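You operate a simulated robot arm through the tools that you are given. There is no shell and no other tool.

You are at the controls of a simulated robot arm. One attempt, no reset.

JOB
Move the dividers to the yellow and red slots, then put the socks from the folding board in the box.
Fine: black socks at the black mark, grey socks at the blue mark.

Only the result counts: the job must be done as asked and must still hold three seconds after the hand-in. Knocking over, shifting, dropping, spilling or breaking anything else fails it.

ROBOT AND FRAMES
A 6-joint arm with a two-finger parallel gripper, fixed in place. Base frame: the origin is at the foot of the arm, x ahead of it, y to its left, z up; the work surface is at about z = 0. Readings come in mm, degrees, newtons and seconds.
With the tool pointing down near the work surface it reaches from about 240 to 580 mm from the base axis. Its first joint turns from -166.0 to 166.0 degrees. Payload 1.5 kg.
The TCP is the grasp point between the finger pads, 30 mm short of the fingertips. In the tool frame z runs along the fingers and y along their closing line. The gripper opens to 80 mm. The fingers are 17 mm wide and 12 mm thick; the gripper's body (40 by 82 mm) begins 80 mm behind the TCP.
Orientation is that of the tool frame in the base frame, as a unit quaternion [x, y, z, w]. With the fingers straight down and closing along the base's y, the tool's x points along the base's -x, its y along +y and its z along -z.

CONTROLS
- The arm moves only by the tool jog_arm. Its argument "series" is a list of rows, each a list of 7 numbers: the turn, a rotation vector about the tool's x, y, z in degrees, then the shift along the tool's x, y, z in cm, then the finger opening in cm, from 0 to 8. In form: [[rx, ry, rz, dx, dy, dz, grip], ...]. A call has 1 to 20 rows; each row shifts and turns the commanded pose from where the row before left it, along the tool's axes as they then stand. Rows are played at 5 a second. More than 50 mm and 8.6 degrees between two rows, or a gripper value outside its range, and nothing of the call is played. Where a pose cannot be reached the arm comes as near as it can. A force on the tool above 40 N (or 10 N above the force at the start of the call, whichever is more), or a blocked arm, ends the call early, and 0.2 s more pass. Each finger travels about 72 mm/s and halts on what it meets, pressing with about 40 N; the grip force reading is that of the motor and also rises with nothing between the fingers. The clock runs only during rows and for 0.2 s after the last one: add rows that do not move to give the fingers time. The reply holds the time, the measured pose of the TCP, the force on the tool along the base axes, the opening and the grip force, in the units named above and with some noise, with the torque about the TCP (base axes, N m) and any sound that the robot's microphone picked up, and new pictures: "views" is both (left out), scene, wrist or none.
- Cameras (640 x 400 px; columns grow to the right, rows downward): "scene" is fixed at [398, 644, 783.1]; the picture's right is [-0.50, 0.87, 0.00], its down [0.74, 0.43, -0.52] and it looks along [-0.45, -0.26, -0.85] (base axes); focal length 314 px, centre (320, 200). "wrist" rides on the gripper at [72, -7, -122] in the tool frame; the picture's right is [0.09, 1.00, 0.00], its down [-0.84, 0.08, -0.54] and it looks along [-0.54, 0.05, 0.84] (tool axes); focal length 238 px, centre (320, 200). There is no depth. A picture from a camera that has moved, and an enlarged one, comes with that camera's place and axes in the base frame and with its lens. The place of the scene camera against the robot may be out by one fixed shift of up to 18 mm in any direction.
- zoom(camera, box): a new picture of the part [left, top, right, bottom] of that camera's present view, enlarged. The clock stands still meanwhile.
- finish_job(): hands the job in; it is judged then, once.

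Places have to be worked out from the pictures, the camera data and where the tool is seen. Open the gripper and draw the arm clear of the work before you hand the job in, unless the task says otherwise.

The tools are called after "Emit:" as name(argument=value, ...) on one line, values as JSON. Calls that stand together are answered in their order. jog_arm: Moves the arm, as the interface text tells. Its arguments: {"type":"object","properties":{"series":{"type":"array","items":{"type":"array","items":{"type":"number"}}},"views":{"type":"string","enum":["both","scene","wrist","none"]}},"required":["series"]} The other tools are called the same way: zoom (camera, box) takes an enlarged picture of a part of a camera's view; finish_job () hands the job in.

At the start:

```text
time: 0.0
tool_pos: [140.8, 290.4, 352.9]
tool_rot: [0.0, 1.0, 0.0, 0.0]
ft_force: [0.0, -0.6, 0.0]
torque: [0.02, -0.02, 0.05]
opening: 80.2
gripper_force: 0.0
```

scene: 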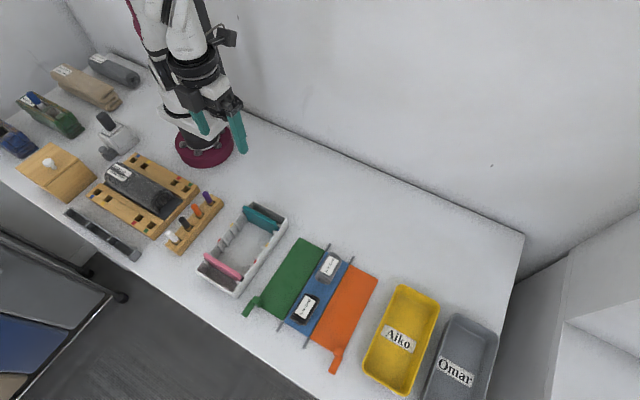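
wrist: 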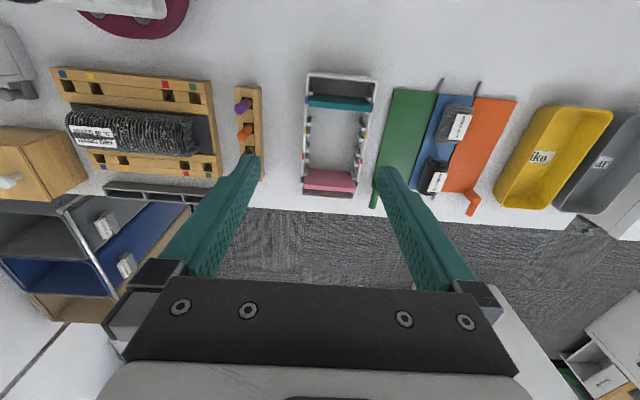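

The pictures show a white box with a teal and a pink divider, a folding board with two pairs of socks, and labelled bins. I'll zoom in on each to see the slots, marks and socks.

Emit:
zoom(camera="scene", box=[180, 190, 300, 310])

Emit:
zoom(camera="wrist", box=[290, 60, 390, 210])

Emit:
zoom(camera="scene", box=[240, 230, 390, 380])

Emit:
zoom(camera="wrist", box=[370, 70, 520, 220])

```text
3.33 times, centred on (240, 250) of scene
camera zoom: at [398.0, 644.0, 783.1], right [-0.5, 0.87, 0.0], down [0.74, 0.43, -0.52], along [-0.45, -0.26, -0.85], focal length 1048 px, centre (587, 33)
```

zoom: 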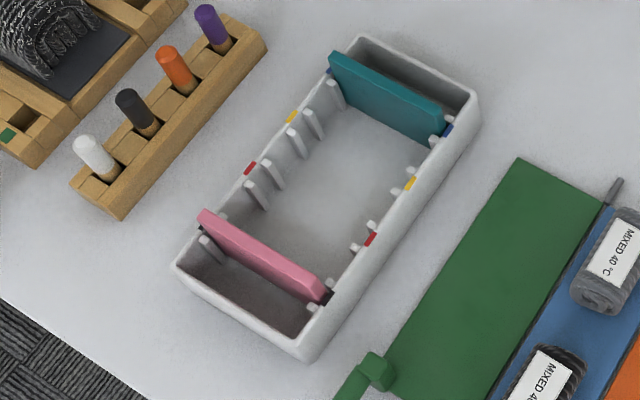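

```text
2.67 times, centred on (340, 135) of wrist
camera zoom: at [69.2, 284.8, 473.8], right [-0.09, 1.0, 0.0], down [0.84, 0.08, 0.54], along [0.54, 0.05, -0.84], focal length 636 px, centre (267, 373)
```

zoom: 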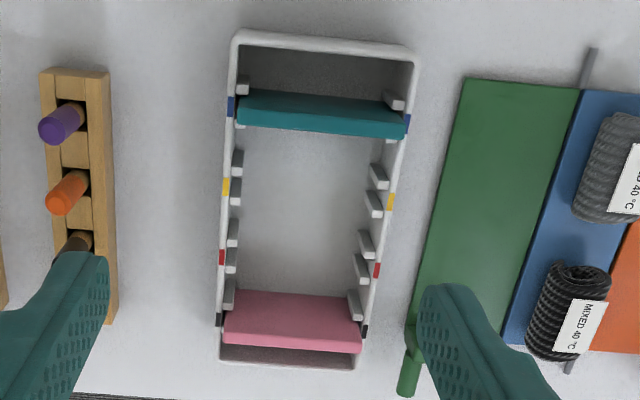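

```text
2.67 times, centred on (315, 305) of scene
camera zoom: at [398.0, 644.0, 783.1], right [-0.5, 0.87, 0.0], down [0.74, 0.43, -0.52], along [-0.45, -0.26, -0.85], focal length 838 px, centre (333, -80)
```

zoom: 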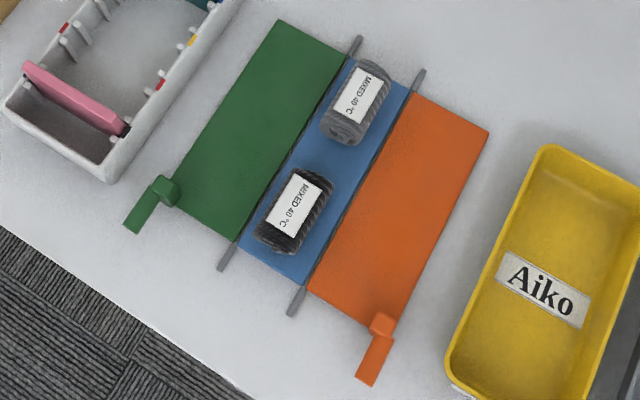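

```text
2.67 times, centred on (445, 145) of wrist
camera zoom: at [69.2, 284.8, 473.8], right [-0.09, 1.0, 0.0], down [0.84, 0.08, 0.54], along [0.54, 0.05, -0.84], focal length 636 px, centre (-13, 347)
```

zoom: 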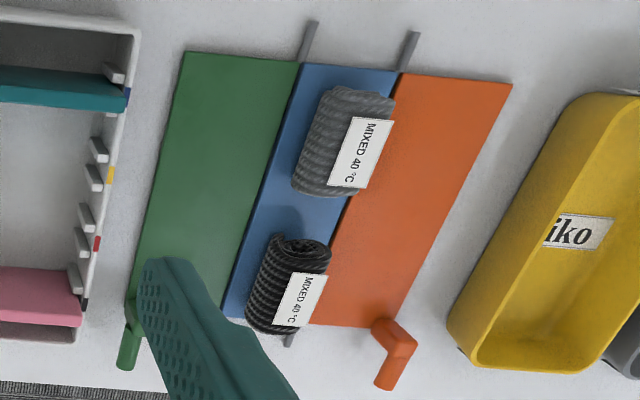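

The box lies roughly at x 105–334, y 270–379. Its slots are at about x 148 (blue, teal divider), 199 (yellow), 249 (red) and 299 (black, pink divider). I'll turn the tool -90° about its z so the fingers close along base x, then shift it to look at the box from closer.

Emit:
jog_arm(series=[[0, 0, -8.2, 0, 0, 0, 8], [0, 0, -8.2, 0, 0, 0, 8], [0, 0, -8.2, 0, 0, 0, 8], [0, 0, -8.2, 0, 0, 0, 8], [0, 0, -8.2, 0, 0, 0, 8], [0, 0, -8.2, 0, 0, 0, 8], [0, 0, -8.2, 0, 0, 0, 8], [0, 0, -8.2, 0, 0, 0, 8], [0, 0, -8.2, 0, 0, 0, 8], [0, 0, -8.2, 0, 0, 0, 8], [0, 0, -8, 0, 0, 0, 8], [0, 0, 0, 1.67, -2.8, 1.5, 8], [0, 0, 0, 1.67, -2.8, 1.5, 8], [0, 0, 0, 1.67, -2.8, 1.5, 8], [0, 0, 0, 0, 0, 0, 8]])

```text
time: 3.2
tool_pos: [222.5, 240.5, 306.5]
tool_rot: [-0.707, 0.707, 0.0, 0.0]
ft_force: [0.7, 0.2, 0.3]
torque: [0.0, 0.02, -0.02]
opening: 79.9
gripper_force: 0.0
camera wrist: at [231.1, 169.1, 427.8], right [-1.0, -0.09, 0.0], down [-0.08, 0.84, 0.54], along [-0.05, 0.54, -0.84], focal length 238 px, centre (320, 200)
```

scene: 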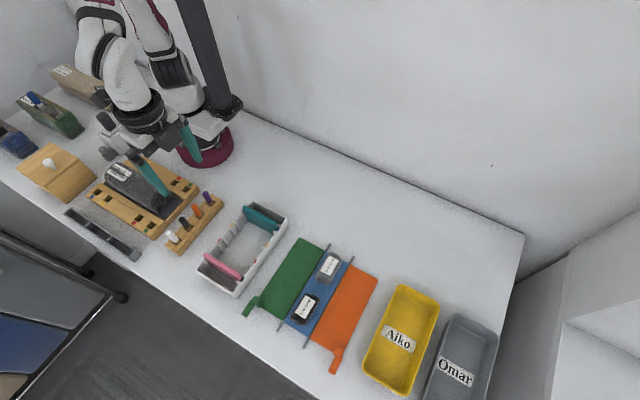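
wrist: 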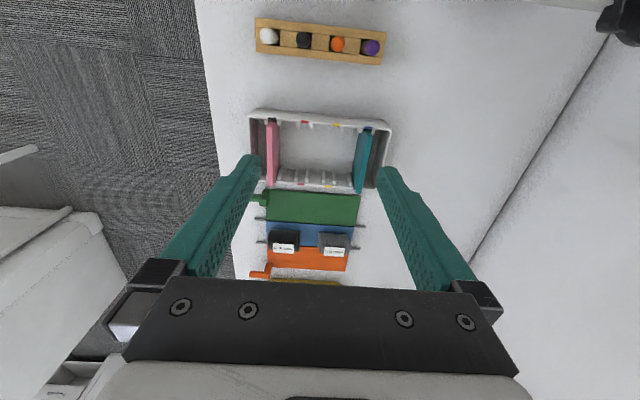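

The turn worked: the fingers now close along base x. I'll zoom the wrist view to measure the dividers, the slots and the socks.

Emit:
zoom(camera="wrist", box=[240, 100, 400, 200])

Emit:
zoom(camera="wrist", box=[240, 185, 400, 285])

Emit:
zoom(camera="scene", box=[190, 190, 300, 300])

```text
4.00 times, centred on (320, 150) of wrist
camera zoom: at [231.1, 169.1, 427.8], right [-1.0, -0.09, 0.0], down [-0.08, 0.84, 0.54], along [-0.05, 0.54, -0.84], focal length 953 px, centre (320, 400)
```

zoom: 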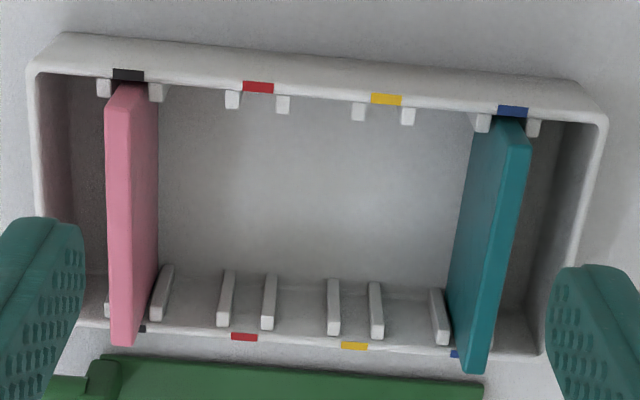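

```text
4.00 times, centred on (320, 235) of wrist
camera zoom: at [231.1, 169.1, 427.8], right [-1.0, -0.09, 0.0], down [-0.08, 0.84, 0.54], along [-0.05, 0.54, -0.84], focal length 953 px, centre (320, 60)
```

zoom: 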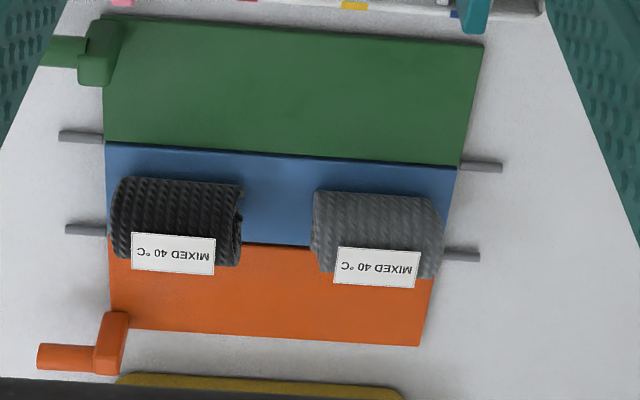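

```text
3.64 times, centred on (245, 245) of scene
camera zoom: at [398.0, 644.0, 783.1], right [-0.5, 0.87, 0.0], down [0.74, 0.43, -0.52], along [-0.45, -0.26, -0.85], focal length 1143 px, centre (593, 36)
```

zoom: 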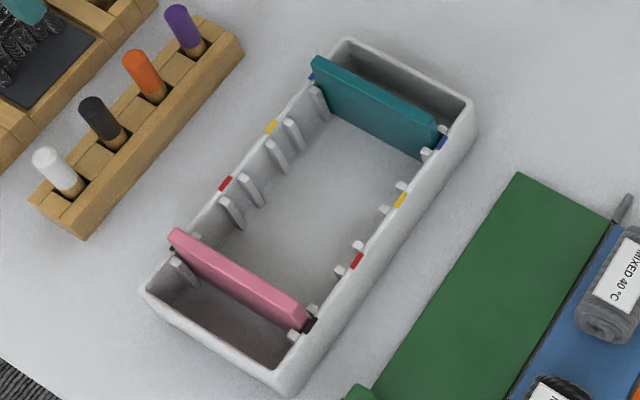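

The marks triangulate to a rim height of about 57 mm, with slots at x ≈ 146.4, 196.4, 245.7 and 295.5 and the box centre at y ≈ 323.5. I'll zoom closer on each divider to check how it sits.

Emit:
zoom(camera="wrist", box=[345, 118, 395, 198])

Emit:
zoom(camera="wrist", box=[245, 108, 295, 198])

```text
5.00 times, centred on (370, 158) of wrist
camera zoom: at [231.1, 169.1, 427.8], right [-1.0, -0.09, 0.0], down [-0.08, 0.84, 0.54], along [-0.05, 0.54, -0.84], focal length 1192 px, centre (70, 410)
```

zoom: 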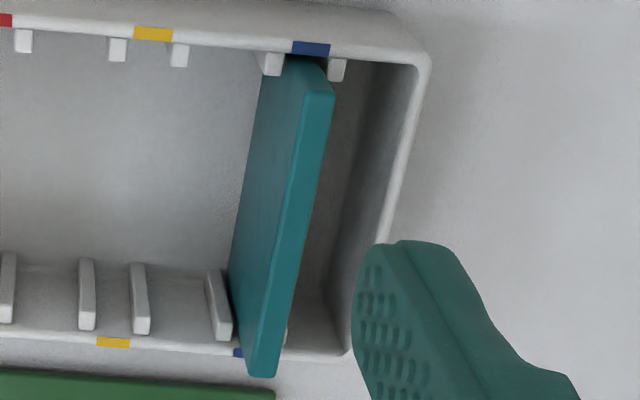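

```text
4.44 times, centred on (270, 153) of wrist
camera zoom: at [231.1, 169.1, 427.8], right [-1.0, -0.09, 0.0], down [-0.08, 0.84, 0.54], along [-0.05, 0.54, -0.84], focal length 1059 px, centre (542, 409)
```

zoom: 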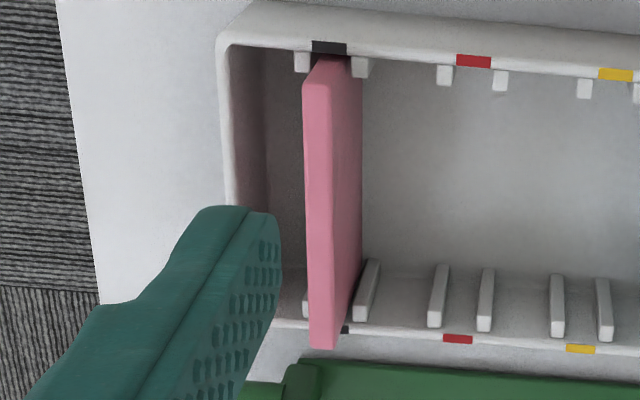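

The teal divider's top is at about z 79, roughly 10 mm thick, centred near (146.6, 325). I'll narrow the fingers to 30 mm and move to z 130 directly above it to check alignment.

Emit:
jog_arm(series=[[0, 0, 0, -1.69, 1.52, 3.53, 3], [0, 0, 0, -1.69, 1.52, 3.53, 3], [0, 0, 0, -1.69, 1.52, 3.53, 3], [0, 0, 0, -1.69, 1.52, 3.53, 3], [0, 0, 0, -1.69, 1.52, 3.53, 3], [0, 0, 0, 0, 0, 0, 3], [0, 0, 0, 0, 0, 0, 3]])

```text
time: 4.8
tool_pos: [148.8, 325.0, 130.9]
tool_rot: [-0.707, 0.707, 0.0, 0.0]
ft_force: [0.3, -0.8, -0.3]
torque: [0.01, -0.01, 0.03]
opening: 30.1
gripper_force: 0.0
camera wrist: at [155.6, 253.3, 252.1], right [-1.0, -0.09, 0.0], down [-0.08, 0.84, 0.54], along [-0.05, 0.54, -0.84], focal length 238 px, centre (320, 200)
```

scene: 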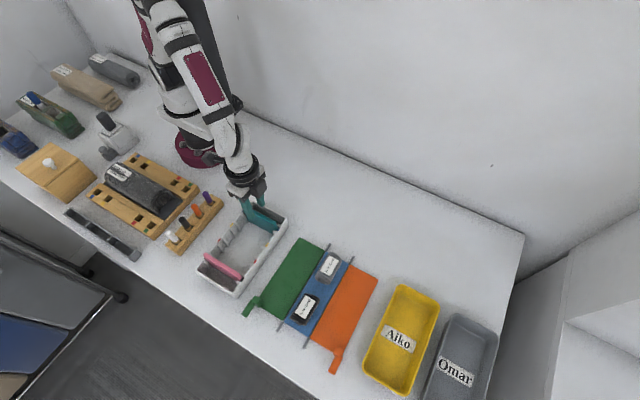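
wrist: 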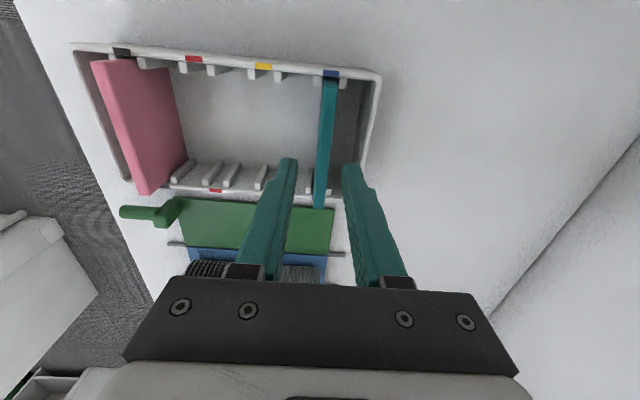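

The divider now sits between the fingers. I'll zoom to measure its exact place against the fingers.

Emit:
zoom(camera="wrist", box=[250, 55, 410, 215])

Emit:
zoom(camera="scene", box=[190, 160, 300, 300])

```text
2.50 times, centred on (330, 135) of wrist
camera zoom: at [155.6, 253.3, 252.1], right [-1.0, -0.09, 0.0], down [-0.08, 0.84, 0.54], along [-0.05, 0.54, -0.84], focal length 596 px, centre (295, 362)
```

zoom: 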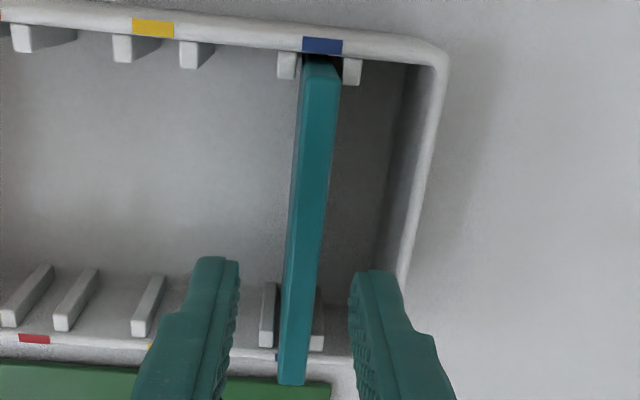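

```text
2.86 times, centred on (245, 230) of scene
camera zoom: at [398.0, 644.0, 783.1], right [-0.5, 0.87, 0.0], down [0.74, 0.43, -0.52], along [-0.45, -0.26, -0.85], focal length 898 px, centre (534, 114)
```

zoom: 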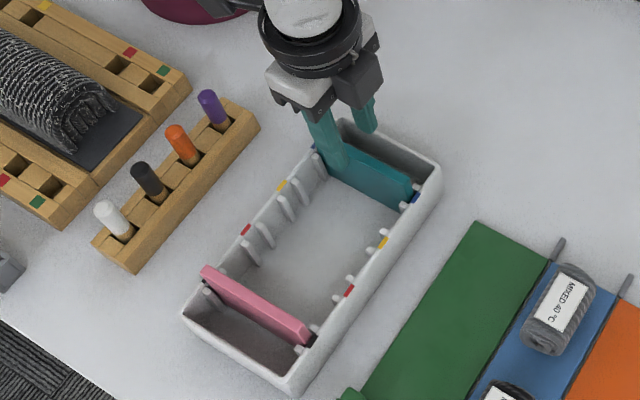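

The teal divider centres at (146.4, 325.3) with its top at z 79, so I shift x by -2.4 mm and lower the TCP to z 62, with the fingers straddling it.

Emit:
jog_arm(series=[[0, 0, 0, 0, 0.24, 0, 3], [0, 0, 0, 0, 0, 2.3, 3], [0, 0, 0, 0, 0, 2.3, 3], [0, 0, 0, 0, 0, 2.3, 3], [0, 0, 0, 0, 0, 0, 3]])

```text
time: 6.0
tool_pos: [146.5, 325.4, 60.8]
tool_rot: [0.707, -0.707, 0.0, 0.0]
ft_force: [-0.2, -0.2, -0.1]
torque: [-0.01, -0.06, 0.02]
opening: 30.0
gripper_force: 0.1
camera wrist: at [153.5, 253.8, 182.9], right [-1.0, -0.09, 0.0], down [-0.08, 0.84, 0.54], along [-0.05, 0.54, -0.84], focal length 238 px, centre (320, 200)
```

scene: 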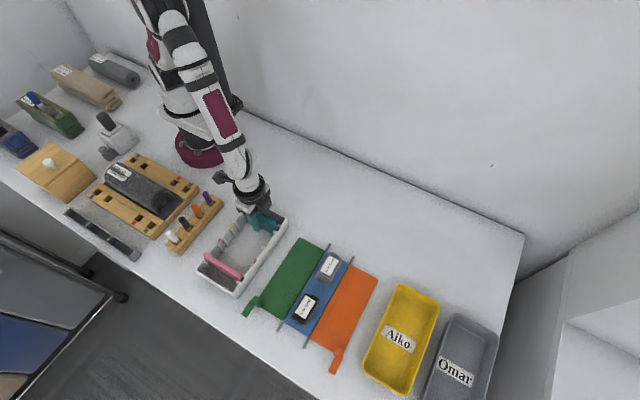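
wrist: 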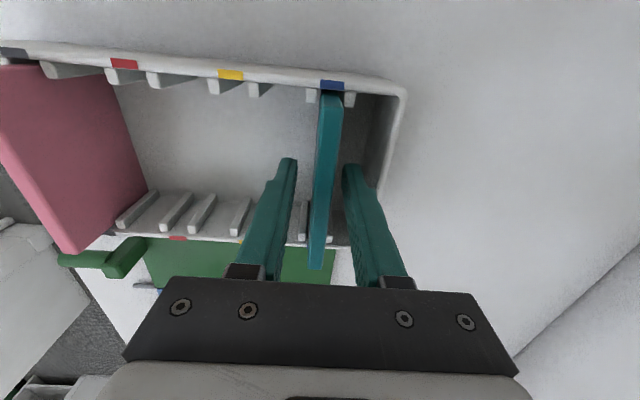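

The fingers straddle the divider without contact, so I close them on it and give them time.

Emit:
jog_arm(series=[[0, 0, 0, 0, 0, 0, 0.5], [0, 0, 0, 0, 0, 0, 0.5], [0, 0, 0, 0, 0, 0, 0.5]])

```text
time: 6.8
tool_pos: [146.1, 326.0, 61.5]
tool_rot: [-0.707, 0.707, 0.0, 0.001]
ft_force: [0.0, 0.2, -0.3]
torque: [-0.01, -0.01, 0.0]
opening: 9.3
gripper_force: 27.5
camera wrist: at [153.5, 253.8, 183.1], right [-1.0, -0.09, 0.0], down [-0.08, 0.84, 0.54], along [-0.05, 0.54, -0.84], focal length 238 px, centre (320, 200)
```

scene: 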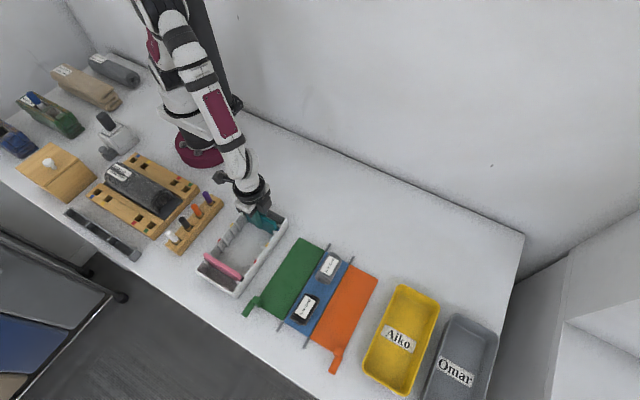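
wrist: 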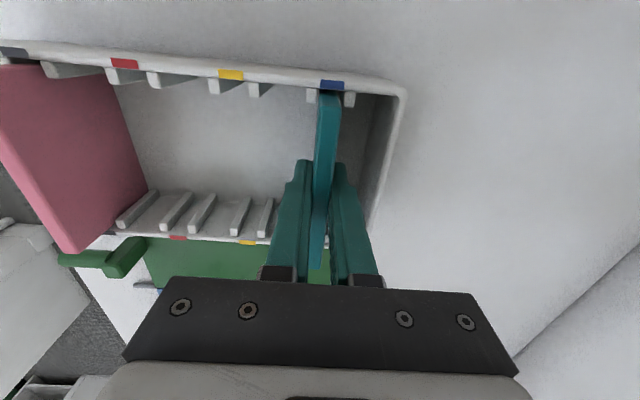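

The divider is gripped at 9.3 mm thick. I lift it straight up 75 mm in gentle steps.

Emit:
jog_arm(series=[[0, 0, 0, 0, 0, -1.0, 0.5], [0, 0, 0, 0, 0, -1.5, 0.5], [0, 0, 0, 0, 0, -1.5, 0.5], [0, 0, 0, 0, 0, -1.5, 0.5], [0, 0, 0, 0, 0, -2, 0.5], [0, 0, 0, 0, 0, 0, 0.5]])

```text
time: 8.2
tool_pos: [145.5, 327.1, 137.0]
tool_rot: [-0.707, 0.707, 0.001, 0.001]
ft_force: [-0.2, 0.2, -1.3]
torque: [0.0, -0.02, 0.0]
opening: 9.4
gripper_force: 28.4
camera wrist: at [152.9, 254.1, 258.9], right [-1.0, -0.09, 0.0], down [-0.08, 0.84, 0.54], along [-0.05, 0.54, -0.84], focal length 238 px, centre (320, 200)
```

scene: 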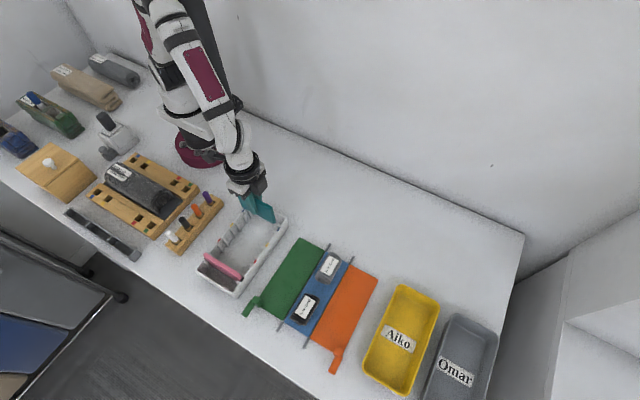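
wrist: 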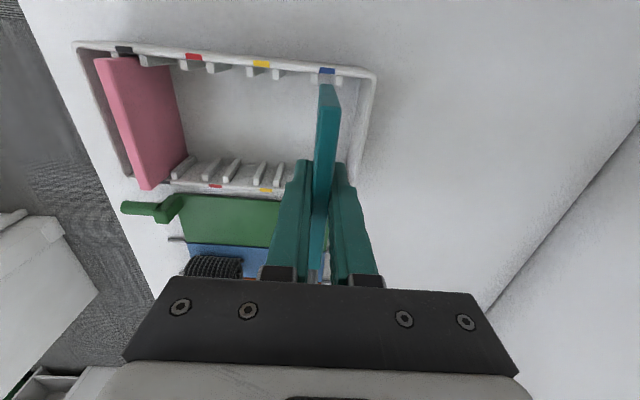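

The divider is clear of the box. Next I shift +49.8 mm in x to come above the yellow slot and check alignment.

Emit:
jog_arm(series=[[0, 0, 0, 0, -1.66, 0, 0.5], [0, 0, 0, 0, -1.66, 0, 0.5], [0, 0, 0, 0, -1.66, 0, 0.5], [0, 0, 0, 0, 0, 0, 0.5], [0, 0, 0, 0, 0, 0, 0.5]])

Emit:
zoom(camera="wrist", box=[200, 40, 440, 220])

Emit:
zoom(camera="scene", box=[190, 160, 300, 300])

```text
time: 9.4
tool_pos: [194.9, 325.6, 136.7]
tool_rot: [-0.707, 0.707, 0.0, -0.001]
ft_force: [0.6, 0.1, -0.7]
torque: [0.0, -0.01, 0.0]
opening: 9.1
gripper_force: 28.0
camera wrist: at [203.2, 253.8, 257.8], right [-1.0, -0.09, 0.0], down [-0.08, 0.84, 0.54], along [-0.05, 0.54, -0.84], focal length 238 px, centre (320, 200)
```

scene: 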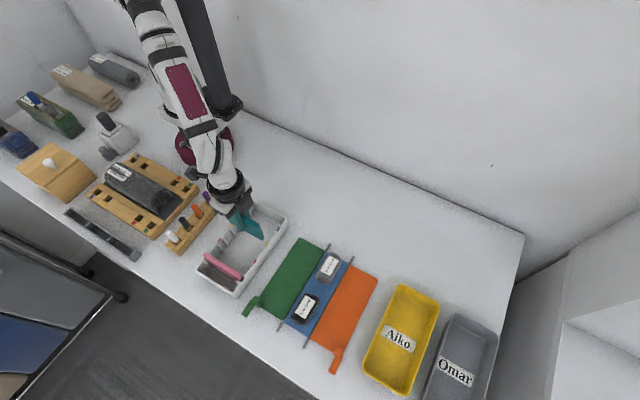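
wrist: 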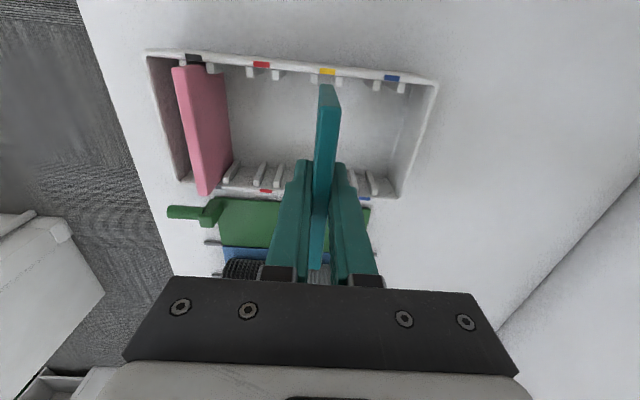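

```text
2.22 times, centred on (320, 130) of wrist
camera zoom: at [203.2, 253.8, 257.8], right [-1.0, -0.09, 0.0], down [-0.08, 0.84, 0.54], along [-0.05, 0.54, -0.84], focal length 530 px, centre (320, 356)
```

zoom: 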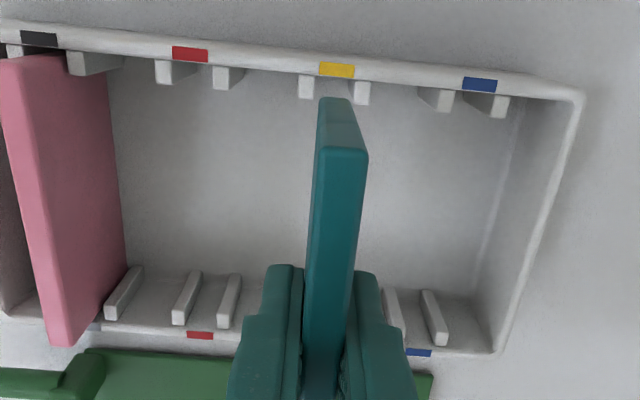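

```text
2.86 times, centred on (245, 230) of scene
camera zoom: at [398.0, 644.0, 783.1], right [-0.5, 0.87, 0.0], down [0.74, 0.43, -0.52], along [-0.45, -0.26, -0.85], focal length 898 px, centre (534, 114)
```

zoom: 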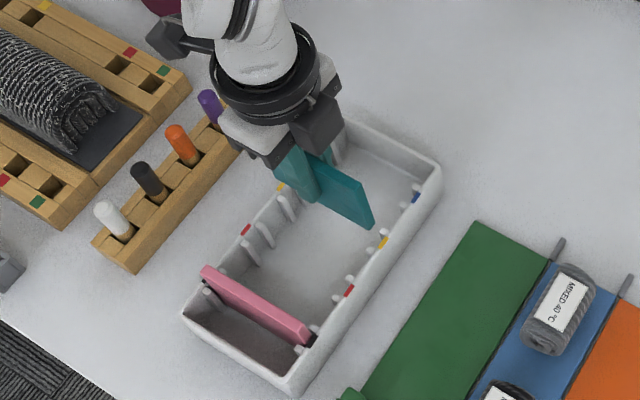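

The divider's lower edge projects to x ≈ 196.2 and the yellow slot to ≈ 196.0, so they are aligned to well under a millimetre. I lower in small steps, and a contact force would stop the call.

Emit:
jog_arm(series=[[0, 0, 0, 0, 0, 1.0, 0.5], [0, 0, 0, 0, 0, 1.0, 0.5], [0, 0, 0, 0, 0, 0.8, 0.5], [0, 0, 0, 0, 0, 0.8, 0.5], [0, 0, 0, 0, 0, 0.8, 0.5], [0, 0, 0, 0, 0, 0.8, 0.5], [0, 0, 0, 0, 0, 0, 0.5]])

Emit:
zoom(camera="wrist", box=[200, 40, 440, 280])

Emit:
zoom(camera="scene", box=[190, 160, 300, 300])

```text
time: 11.0
tool_pos: [195.9, 326.4, 84.4]
tool_rot: [0.707, -0.707, 0.0, 0.0]
ft_force: [0.0, 0.4, -1.3]
torque: [-0.01, -0.01, 0.01]
opening: 9.3
gripper_force: 27.5
camera wrist: at [203.4, 254.2, 205.7], right [-1.0, -0.09, 0.0], down [-0.08, 0.84, 0.54], along [-0.05, 0.54, -0.84], focal length 238 px, centre (320, 200)
```

scene: 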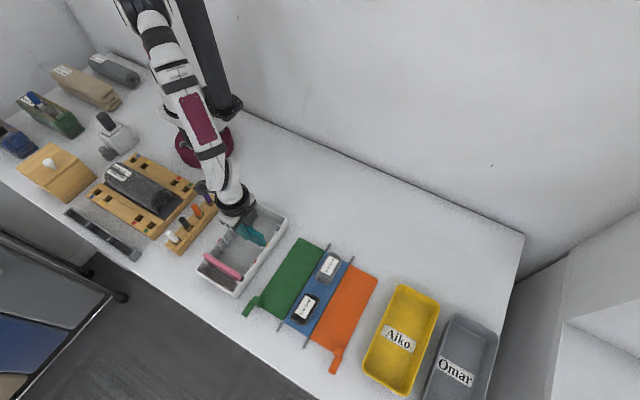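
wrist: 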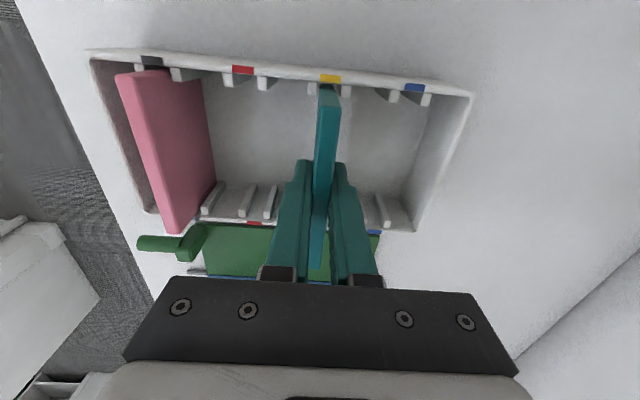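

```text
1.67 times, centred on (320, 160) of wrist
camera zoom: at [203.4, 254.2, 205.7], right [-1.0, -0.09, 0.0], down [-0.08, 0.84, 0.54], along [-0.05, 0.54, -0.84], focal length 397 px, centre (320, 267)
```

zoom: 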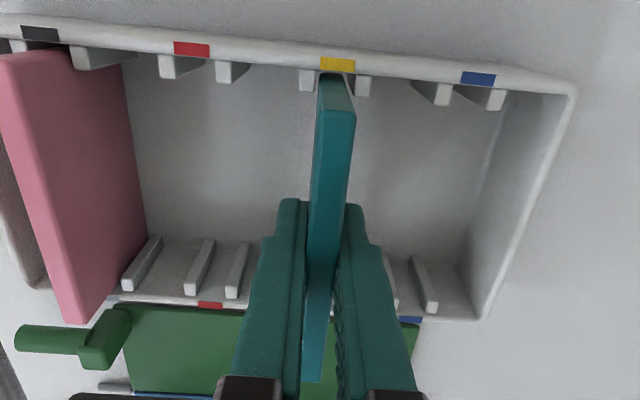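

```text
2.86 times, centred on (245, 230) of scene
camera zoom: at [398.0, 644.0, 783.1], right [-0.5, 0.87, 0.0], down [0.74, 0.43, -0.52], along [-0.45, -0.26, -0.85], focal length 898 px, centre (534, 114)
```

zoom: 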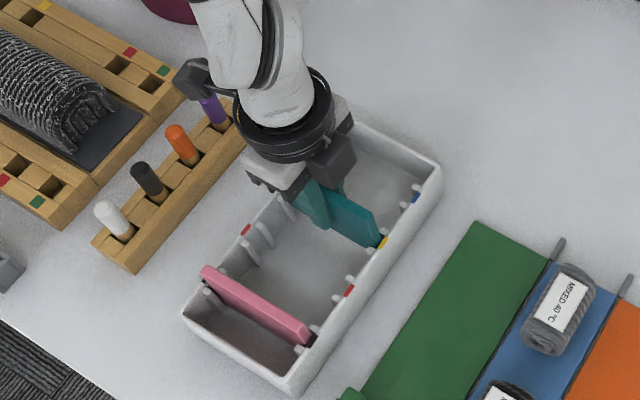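

The divider is in the yellow slot with no contact force. About 22 mm remains to seat it, so I continue in smaller steps.

Emit:
jog_arm(series=[[0, 0, 0, 0, 0, 0.8, 0.5], [0, 0, 0, 0, 0, 0.8, 0.5], [0, 0, 0, 0, 0, 0.4, 0.5], [0, 0, 0, 0, 0, 0.1, 0.5], [0, 0, 0, 0, 0, 0.1, 0.5], [0, 0, 0, 0, 0, 0, 0.5]], views="wrist")

```text
time: 12.4
tool_pos: [195.7, 325.6, 62.3]
tool_rot: [-0.707, 0.708, -0.001, 0.0]
ft_force: [-0.3, -0.1, -0.3]
torque: [-0.04, -0.01, 0.0]
opening: 9.6
gripper_force: 27.7
camera wrist: at [203.0, 253.8, 184.1], right [-1.0, -0.09, 0.0], down [-0.08, 0.84, 0.54], along [-0.05, 0.54, -0.84], focal length 238 px, centre (320, 200)
```

wrist: 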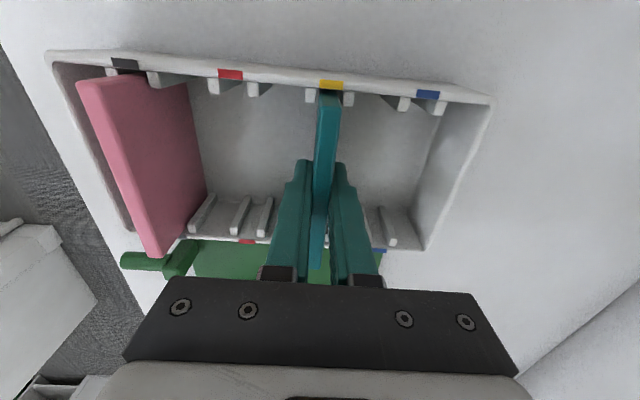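

The divider is within about 1 mm of seated. I lower the last millimetre, open to 30 mm and rise to z 142.

Emit:
jog_arm(series=[[0, 0, 0, 0, 0, 0.07, 0.5], [0, 0, 0, 0, 0, 0, 0.5], [0, 0, 0, 0, 0, 0, 1.5], [0, 0, 0, 0, 0, 0, 3], [0, 0, 0, 0, 0, 0, 3], [0, 0, 0, 0, 0, -2, 3], [0, 0, 0, 0, 0, -3, 3], [0, 0, 0, 0, 0, -3, 3], [0, 0, 0, 0, 0, 0, 3]])

Emit:
zoom(camera="wrist", box=[140, 40, 420, 220])

Emit:
zoom(camera="scene", box=[190, 160, 300, 300])

```text
time: 14.4
tool_pos: [196.4, 325.5, 141.5]
tool_rot: [0.707, -0.707, 0.0, -0.001]
ft_force: [0.1, 1.2, 1.1]
torque: [0.04, 0.01, 0.03]
opening: 30.2
gripper_force: 0.2
camera wrist: at [203.7, 254.1, 263.2], right [-1.0, -0.09, 0.0], down [-0.08, 0.84, 0.54], along [-0.05, 0.54, -0.84], focal length 238 px, centre (320, 200)
```

scene: 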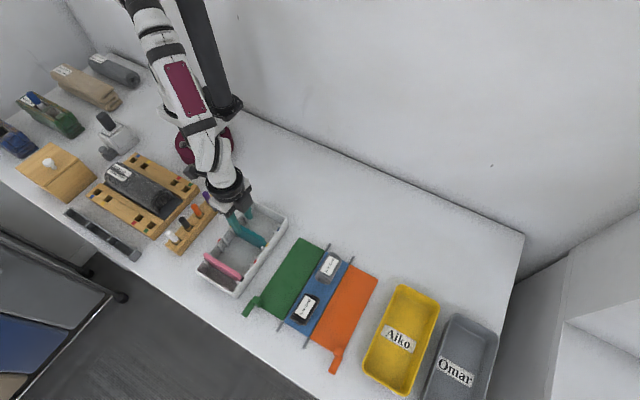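
wrist: 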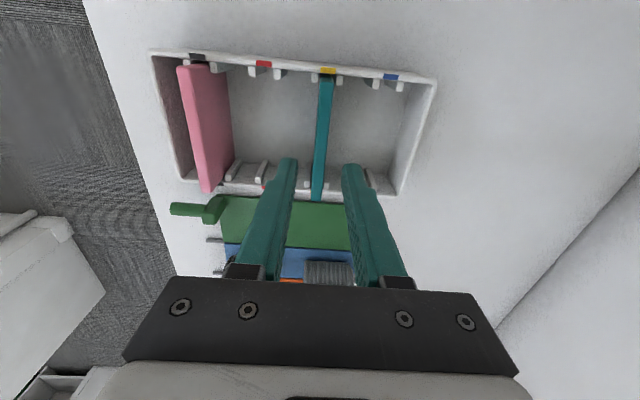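

```text
2.22 times, centred on (280, 130) of wrist
camera zoom: at [203.7, 254.1, 263.2], right [-1.0, -0.09, 0.0], down [-0.08, 0.84, 0.54], along [-0.05, 0.54, -0.84], focal length 530 px, centre (409, 356)
```

zoom: 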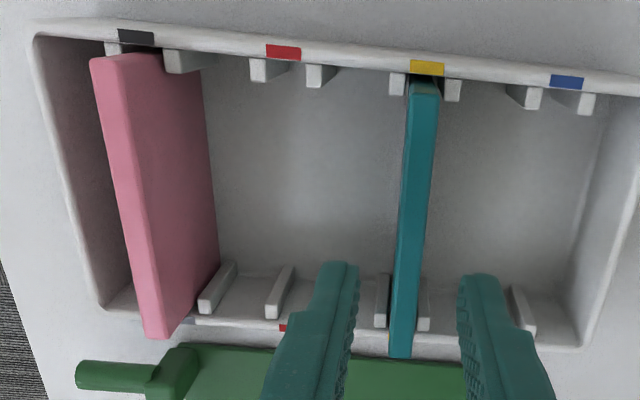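

```text
2.86 times, centred on (245, 230) of scene
camera zoom: at [398.0, 644.0, 783.1], right [-0.5, 0.87, 0.0], down [0.74, 0.43, -0.52], along [-0.45, -0.26, -0.85], focal length 898 px, centre (534, 114)
```

zoom: 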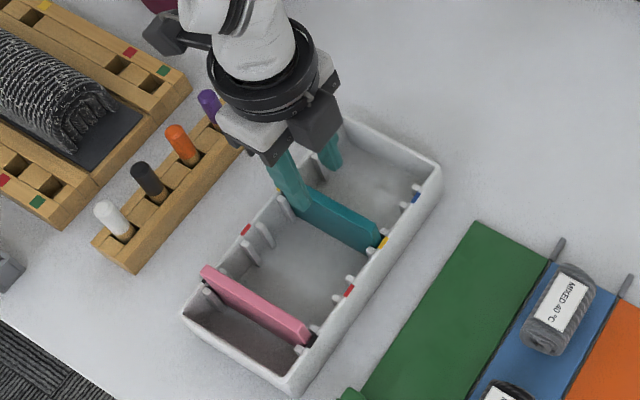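

Teal now sits in the yellow slot between its ribs. I move +99.3 mm in x to come above the pink divider.

Emit:
jog_arm(series=[[0, 0, 0, 0, -3.31, 0, 3], [0, 0, 0, 0, -3.31, 0, 3], [0, 0, 0, 0, -3.31, 0, 3], [0, 0, 0, 0, 0, 0.8, 3], [0, 0, 0, 0, 0, 0, 3]])

Emit:
zoom(camera="wrist", box=[250, 55, 410, 215])

```text
time: 15.6
tool_pos: [296.2, 325.5, 134.6]
tool_rot: [-0.707, 0.708, 0.0, 0.0]
ft_force: [-0.6, -0.3, -0.5]
torque: [-0.02, 0.02, -0.04]
opening: 30.0
gripper_force: 0.1
camera wrist: at [302.9, 254.1, 255.5], right [-1.0, -0.09, 0.0], down [-0.08, 0.84, 0.54], along [-0.05, 0.54, -0.84], focal length 238 px, centre (320, 200)
```

scene: 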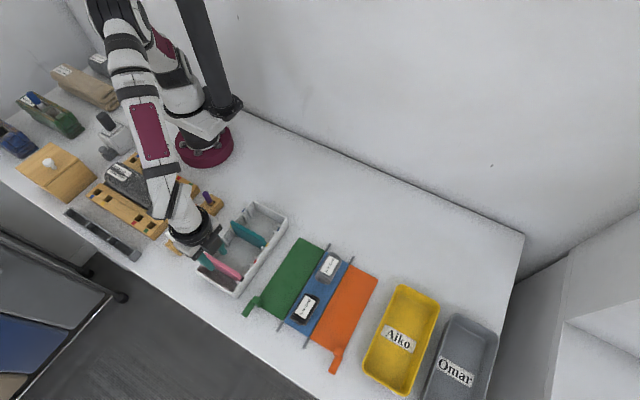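
wrist: 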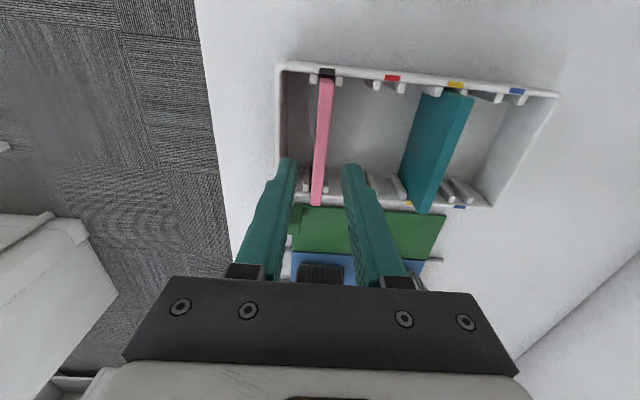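

```text
2.50 times, centred on (330, 135) of wrist
camera zoom: at [302.9, 254.1, 255.5], right [-1.0, -0.09, 0.0], down [-0.08, 0.84, 0.54], along [-0.05, 0.54, -0.84], focal length 596 px, centre (295, 362)
```

zoom: 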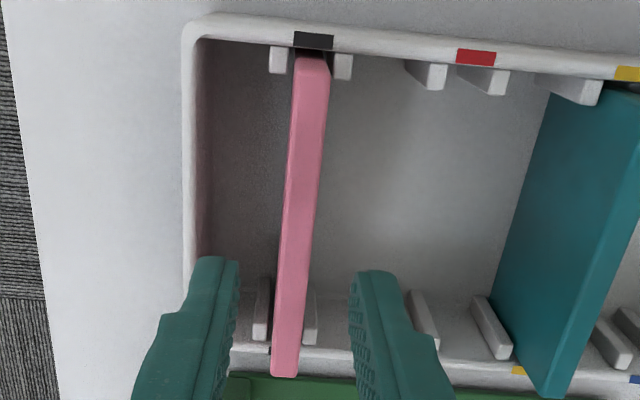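

The pink divider measures at (296.1, 326) with its top at z 79. I narrow the opening to 24 mm to stay clear of the end wall, nudge +0.4 mm in x, and lower to z 62.5.

Emit:
jog_arm(series=[[0, 0, 0, 0, -0.04, 0, 2.4], [0, 0, 0, 0, 0, 0, 2.4], [0, 0, 0, 0, 0, 2.4, 2.4], [0, 0, 0, 0, 0, 2.4, 2.4], [0, 0, 0, 0, 0, 2.4, 2.4], [0, 0, 0, 0, 0, 0, 2.4]])

Emit:
zoom(camera="wrist", box=[240, 60, 420, 290])

```text
time: 17.0
tool_pos: [295.4, 326.3, 61.0]
tool_rot: [0.707, -0.707, 0.0, 0.0]
ft_force: [-0.2, -0.2, -0.4]
torque: [0.03, 0.01, 0.02]
opening: 23.7
gripper_force: 0.0
camera wrist: at [302.5, 253.9, 183.1], right [-1.0, -0.09, 0.0], down [-0.08, 0.84, 0.54], along [-0.05, 0.54, -0.84], focal length 238 px, centre (320, 200)
```

scene: 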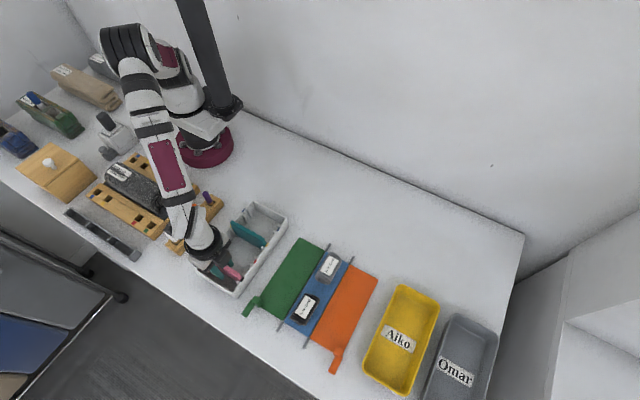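
wrist: 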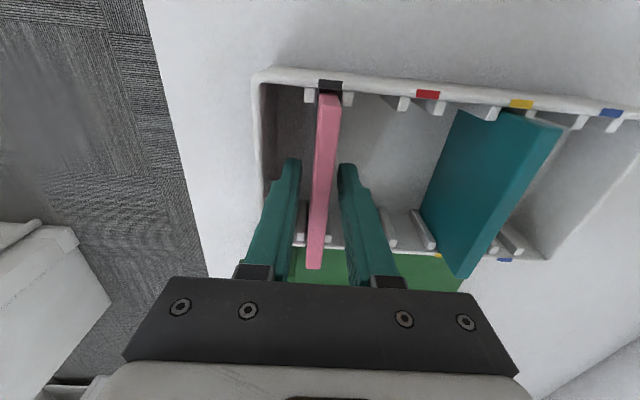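

```text
1.74 times, centred on (330, 175) of wrist
camera zoom: at [302.5, 253.9, 183.1], right [-1.0, -0.09, 0.0], down [-0.08, 0.84, 0.54], along [-0.05, 0.54, -0.84], focal length 414 px, centre (303, 244)
```

zoom: 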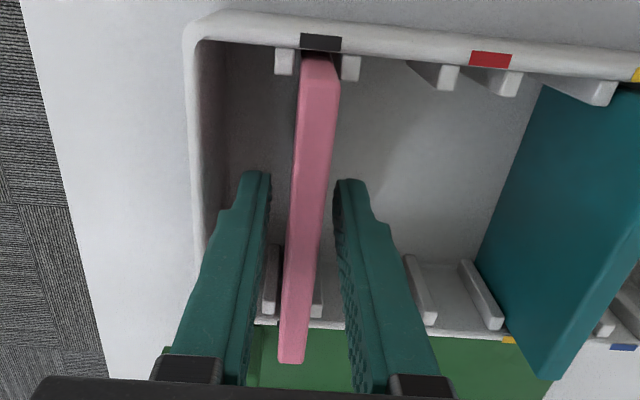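

The fingers straddle the pink divider without contact. I close on it, then lift 75 mm.

Emit:
jog_arm(series=[[0, 0, 0, 0, 0, 0, 0.5], [0, 0, 0, 0, 0, 0, 0.5], [0, 0, 0, 0, 0, 0, 0.5], [0, 0, 0, 0, 0, -1.0, 0.5], [0, 0, 0, 0, 0, -1.5, 0.5], [0, 0, 0, 0, 0, -1.5, 0.5], [0, 0, 0, 0, 0, -1.5, 0.5], [0, 0, 0, 0, 0, -2, 0.5], [0, 0, 0, 0, 0, 0, 0.5]], views="wrist")

```text
time: 19.0
tool_pos: [295.3, 325.5, 138.1]
tool_rot: [-0.707, 0.707, 0.0, -0.001]
ft_force: [0.7, 0.0, -0.9]
torque: [-0.01, 0.03, -0.03]
opening: 9.4
gripper_force: 27.8
camera wrist: at [302.8, 253.7, 259.4], right [-1.0, -0.09, 0.0], down [-0.08, 0.84, 0.54], along [-0.05, 0.54, -0.84], focal length 238 px, centre (320, 200)
```

wrist: 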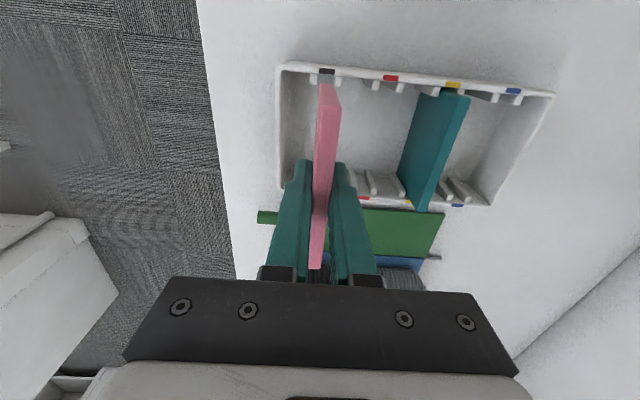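

Pink is lifted clear. I shift -50.0 mm in x to come above the red slot.

Emit:
jog_arm(series=[[0, 0, 0, 0, 1.67, 0, 0.5], [0, 0, 0, 0, 1.67, 0, 0.5], [0, 0, 0, 0, 1.66, 0, 0.5], [0, 0, 0, 0, 0, 0, 0.5], [0, 0, 0, 0, 0, 0, 0.5]], views="wrist")

Emit:
zoom(camera="wrist", box=[220, 40, 460, 220])

Emit:
zoom(camera="scene", box=[190, 160, 300, 300])

```text
time: 20.2
tool_pos: [244.8, 326.4, 137.8]
tool_rot: [0.707, -0.707, 0.0, 0.0]
ft_force: [0.1, 0.3, -0.8]
torque: [0.02, -0.01, -0.02]
opening: 9.5
gripper_force: 27.8
camera wrist: at [252.8, 254.3, 258.8], right [-1.0, -0.09, 0.0], down [-0.08, 0.84, 0.54], along [-0.05, 0.54, -0.84], focal length 238 px, centre (320, 200)
```

wrist: 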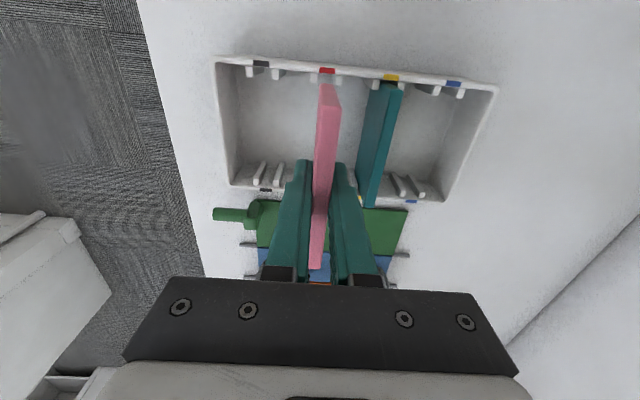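

```text
2.22 times, centred on (340, 130) of wrist
camera zoom: at [252.8, 254.3, 258.8], right [-1.0, -0.09, 0.0], down [-0.08, 0.84, 0.54], along [-0.05, 0.54, -0.84], focal length 530 px, centre (276, 356)
```

zoom: 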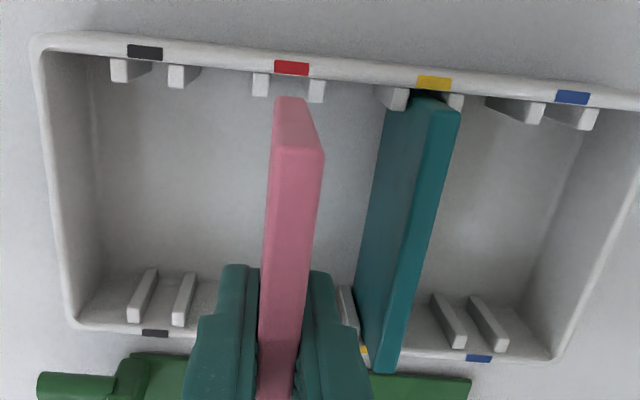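

```text
2.86 times, centred on (245, 230) of scene
camera zoom: at [398.0, 644.0, 783.1], right [-0.5, 0.87, 0.0], down [0.74, 0.43, -0.52], along [-0.45, -0.26, -0.85], focal length 898 px, centre (534, 114)
```

zoom: 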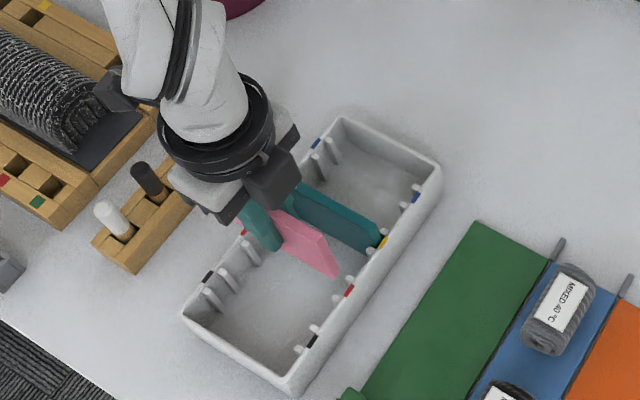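

The pink divider lines up with the red ribs within about 0.5 mm. I lower it in small steps as before.

Emit:
jog_arm(series=[[0, 0, 0, 0, 0, 1.0, 0.5], [0, 0, 0, 0, 0, 1.0, 0.5], [0, 0, 0, 0, 0, 0.8, 0.5], [0, 0, 0, 0, 0, 0.8, 0.5], [0, 0, 0, 0, 0, 0.8, 0.5], [0, 0, 0, 0, 0, 0.8, 0.5], [0, 0, 0, 0, 0, 0, 0.5]], views="wrist")

Emit:
zoom(camera="wrist", box=[200, 40, 440, 280])

Emit:
zoom(camera="scene", box=[190, 160, 300, 300])

```text
time: 21.8
tool_pos: [244.9, 326.2, 84.7]
tool_rot: [0.707, -0.707, 0.0, 0.0]
ft_force: [0.7, 0.4, -1.3]
torque: [0.03, 0.0, -0.01]
opening: 9.3
gripper_force: 27.5
camera wrist: at [252.7, 254.3, 206.3], right [-1.0, -0.09, 0.0], down [-0.08, 0.84, 0.54], along [-0.05, 0.54, -0.84], focal length 238 px, centre (320, 200)
```

wrist: 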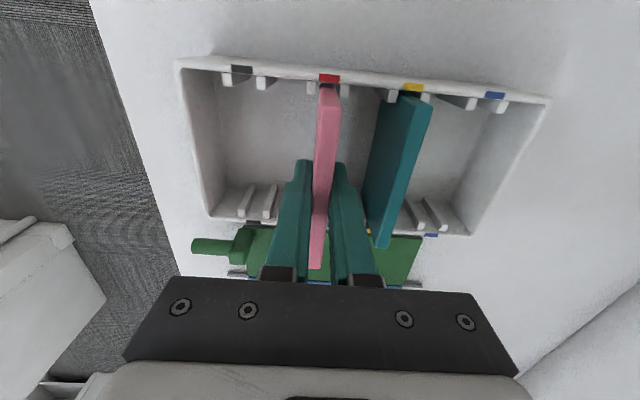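

```text
1.67 times, centred on (320, 160) of wrist
camera zoom: at [252.7, 254.3, 206.3], right [-1.0, -0.09, 0.0], down [-0.08, 0.84, 0.54], along [-0.05, 0.54, -0.84], focal length 397 px, centre (320, 267)
```

zoom: 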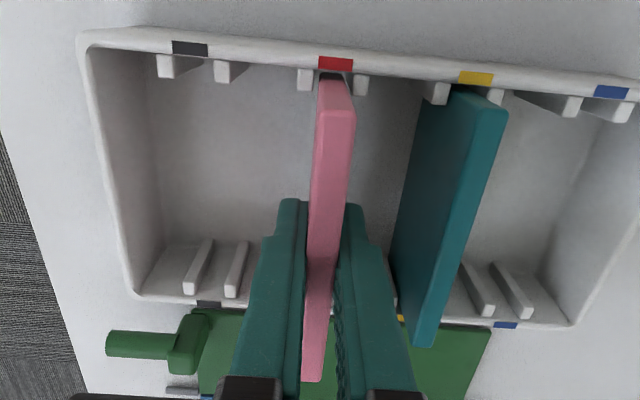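

```text
2.86 times, centred on (245, 230) of scene
camera zoom: at [398.0, 644.0, 783.1], right [-0.5, 0.87, 0.0], down [0.74, 0.43, -0.52], along [-0.45, -0.26, -0.85], focal length 898 px, centre (534, 114)
```

zoom: 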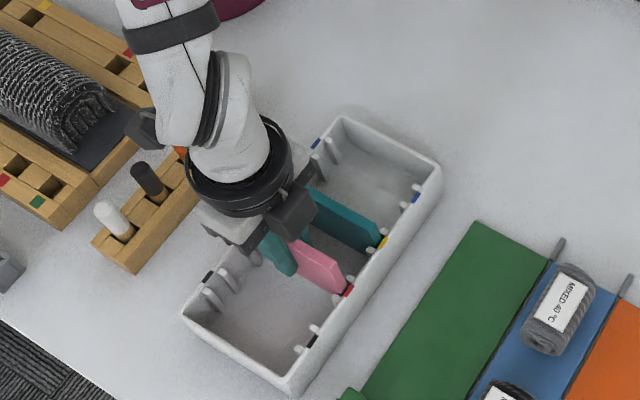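

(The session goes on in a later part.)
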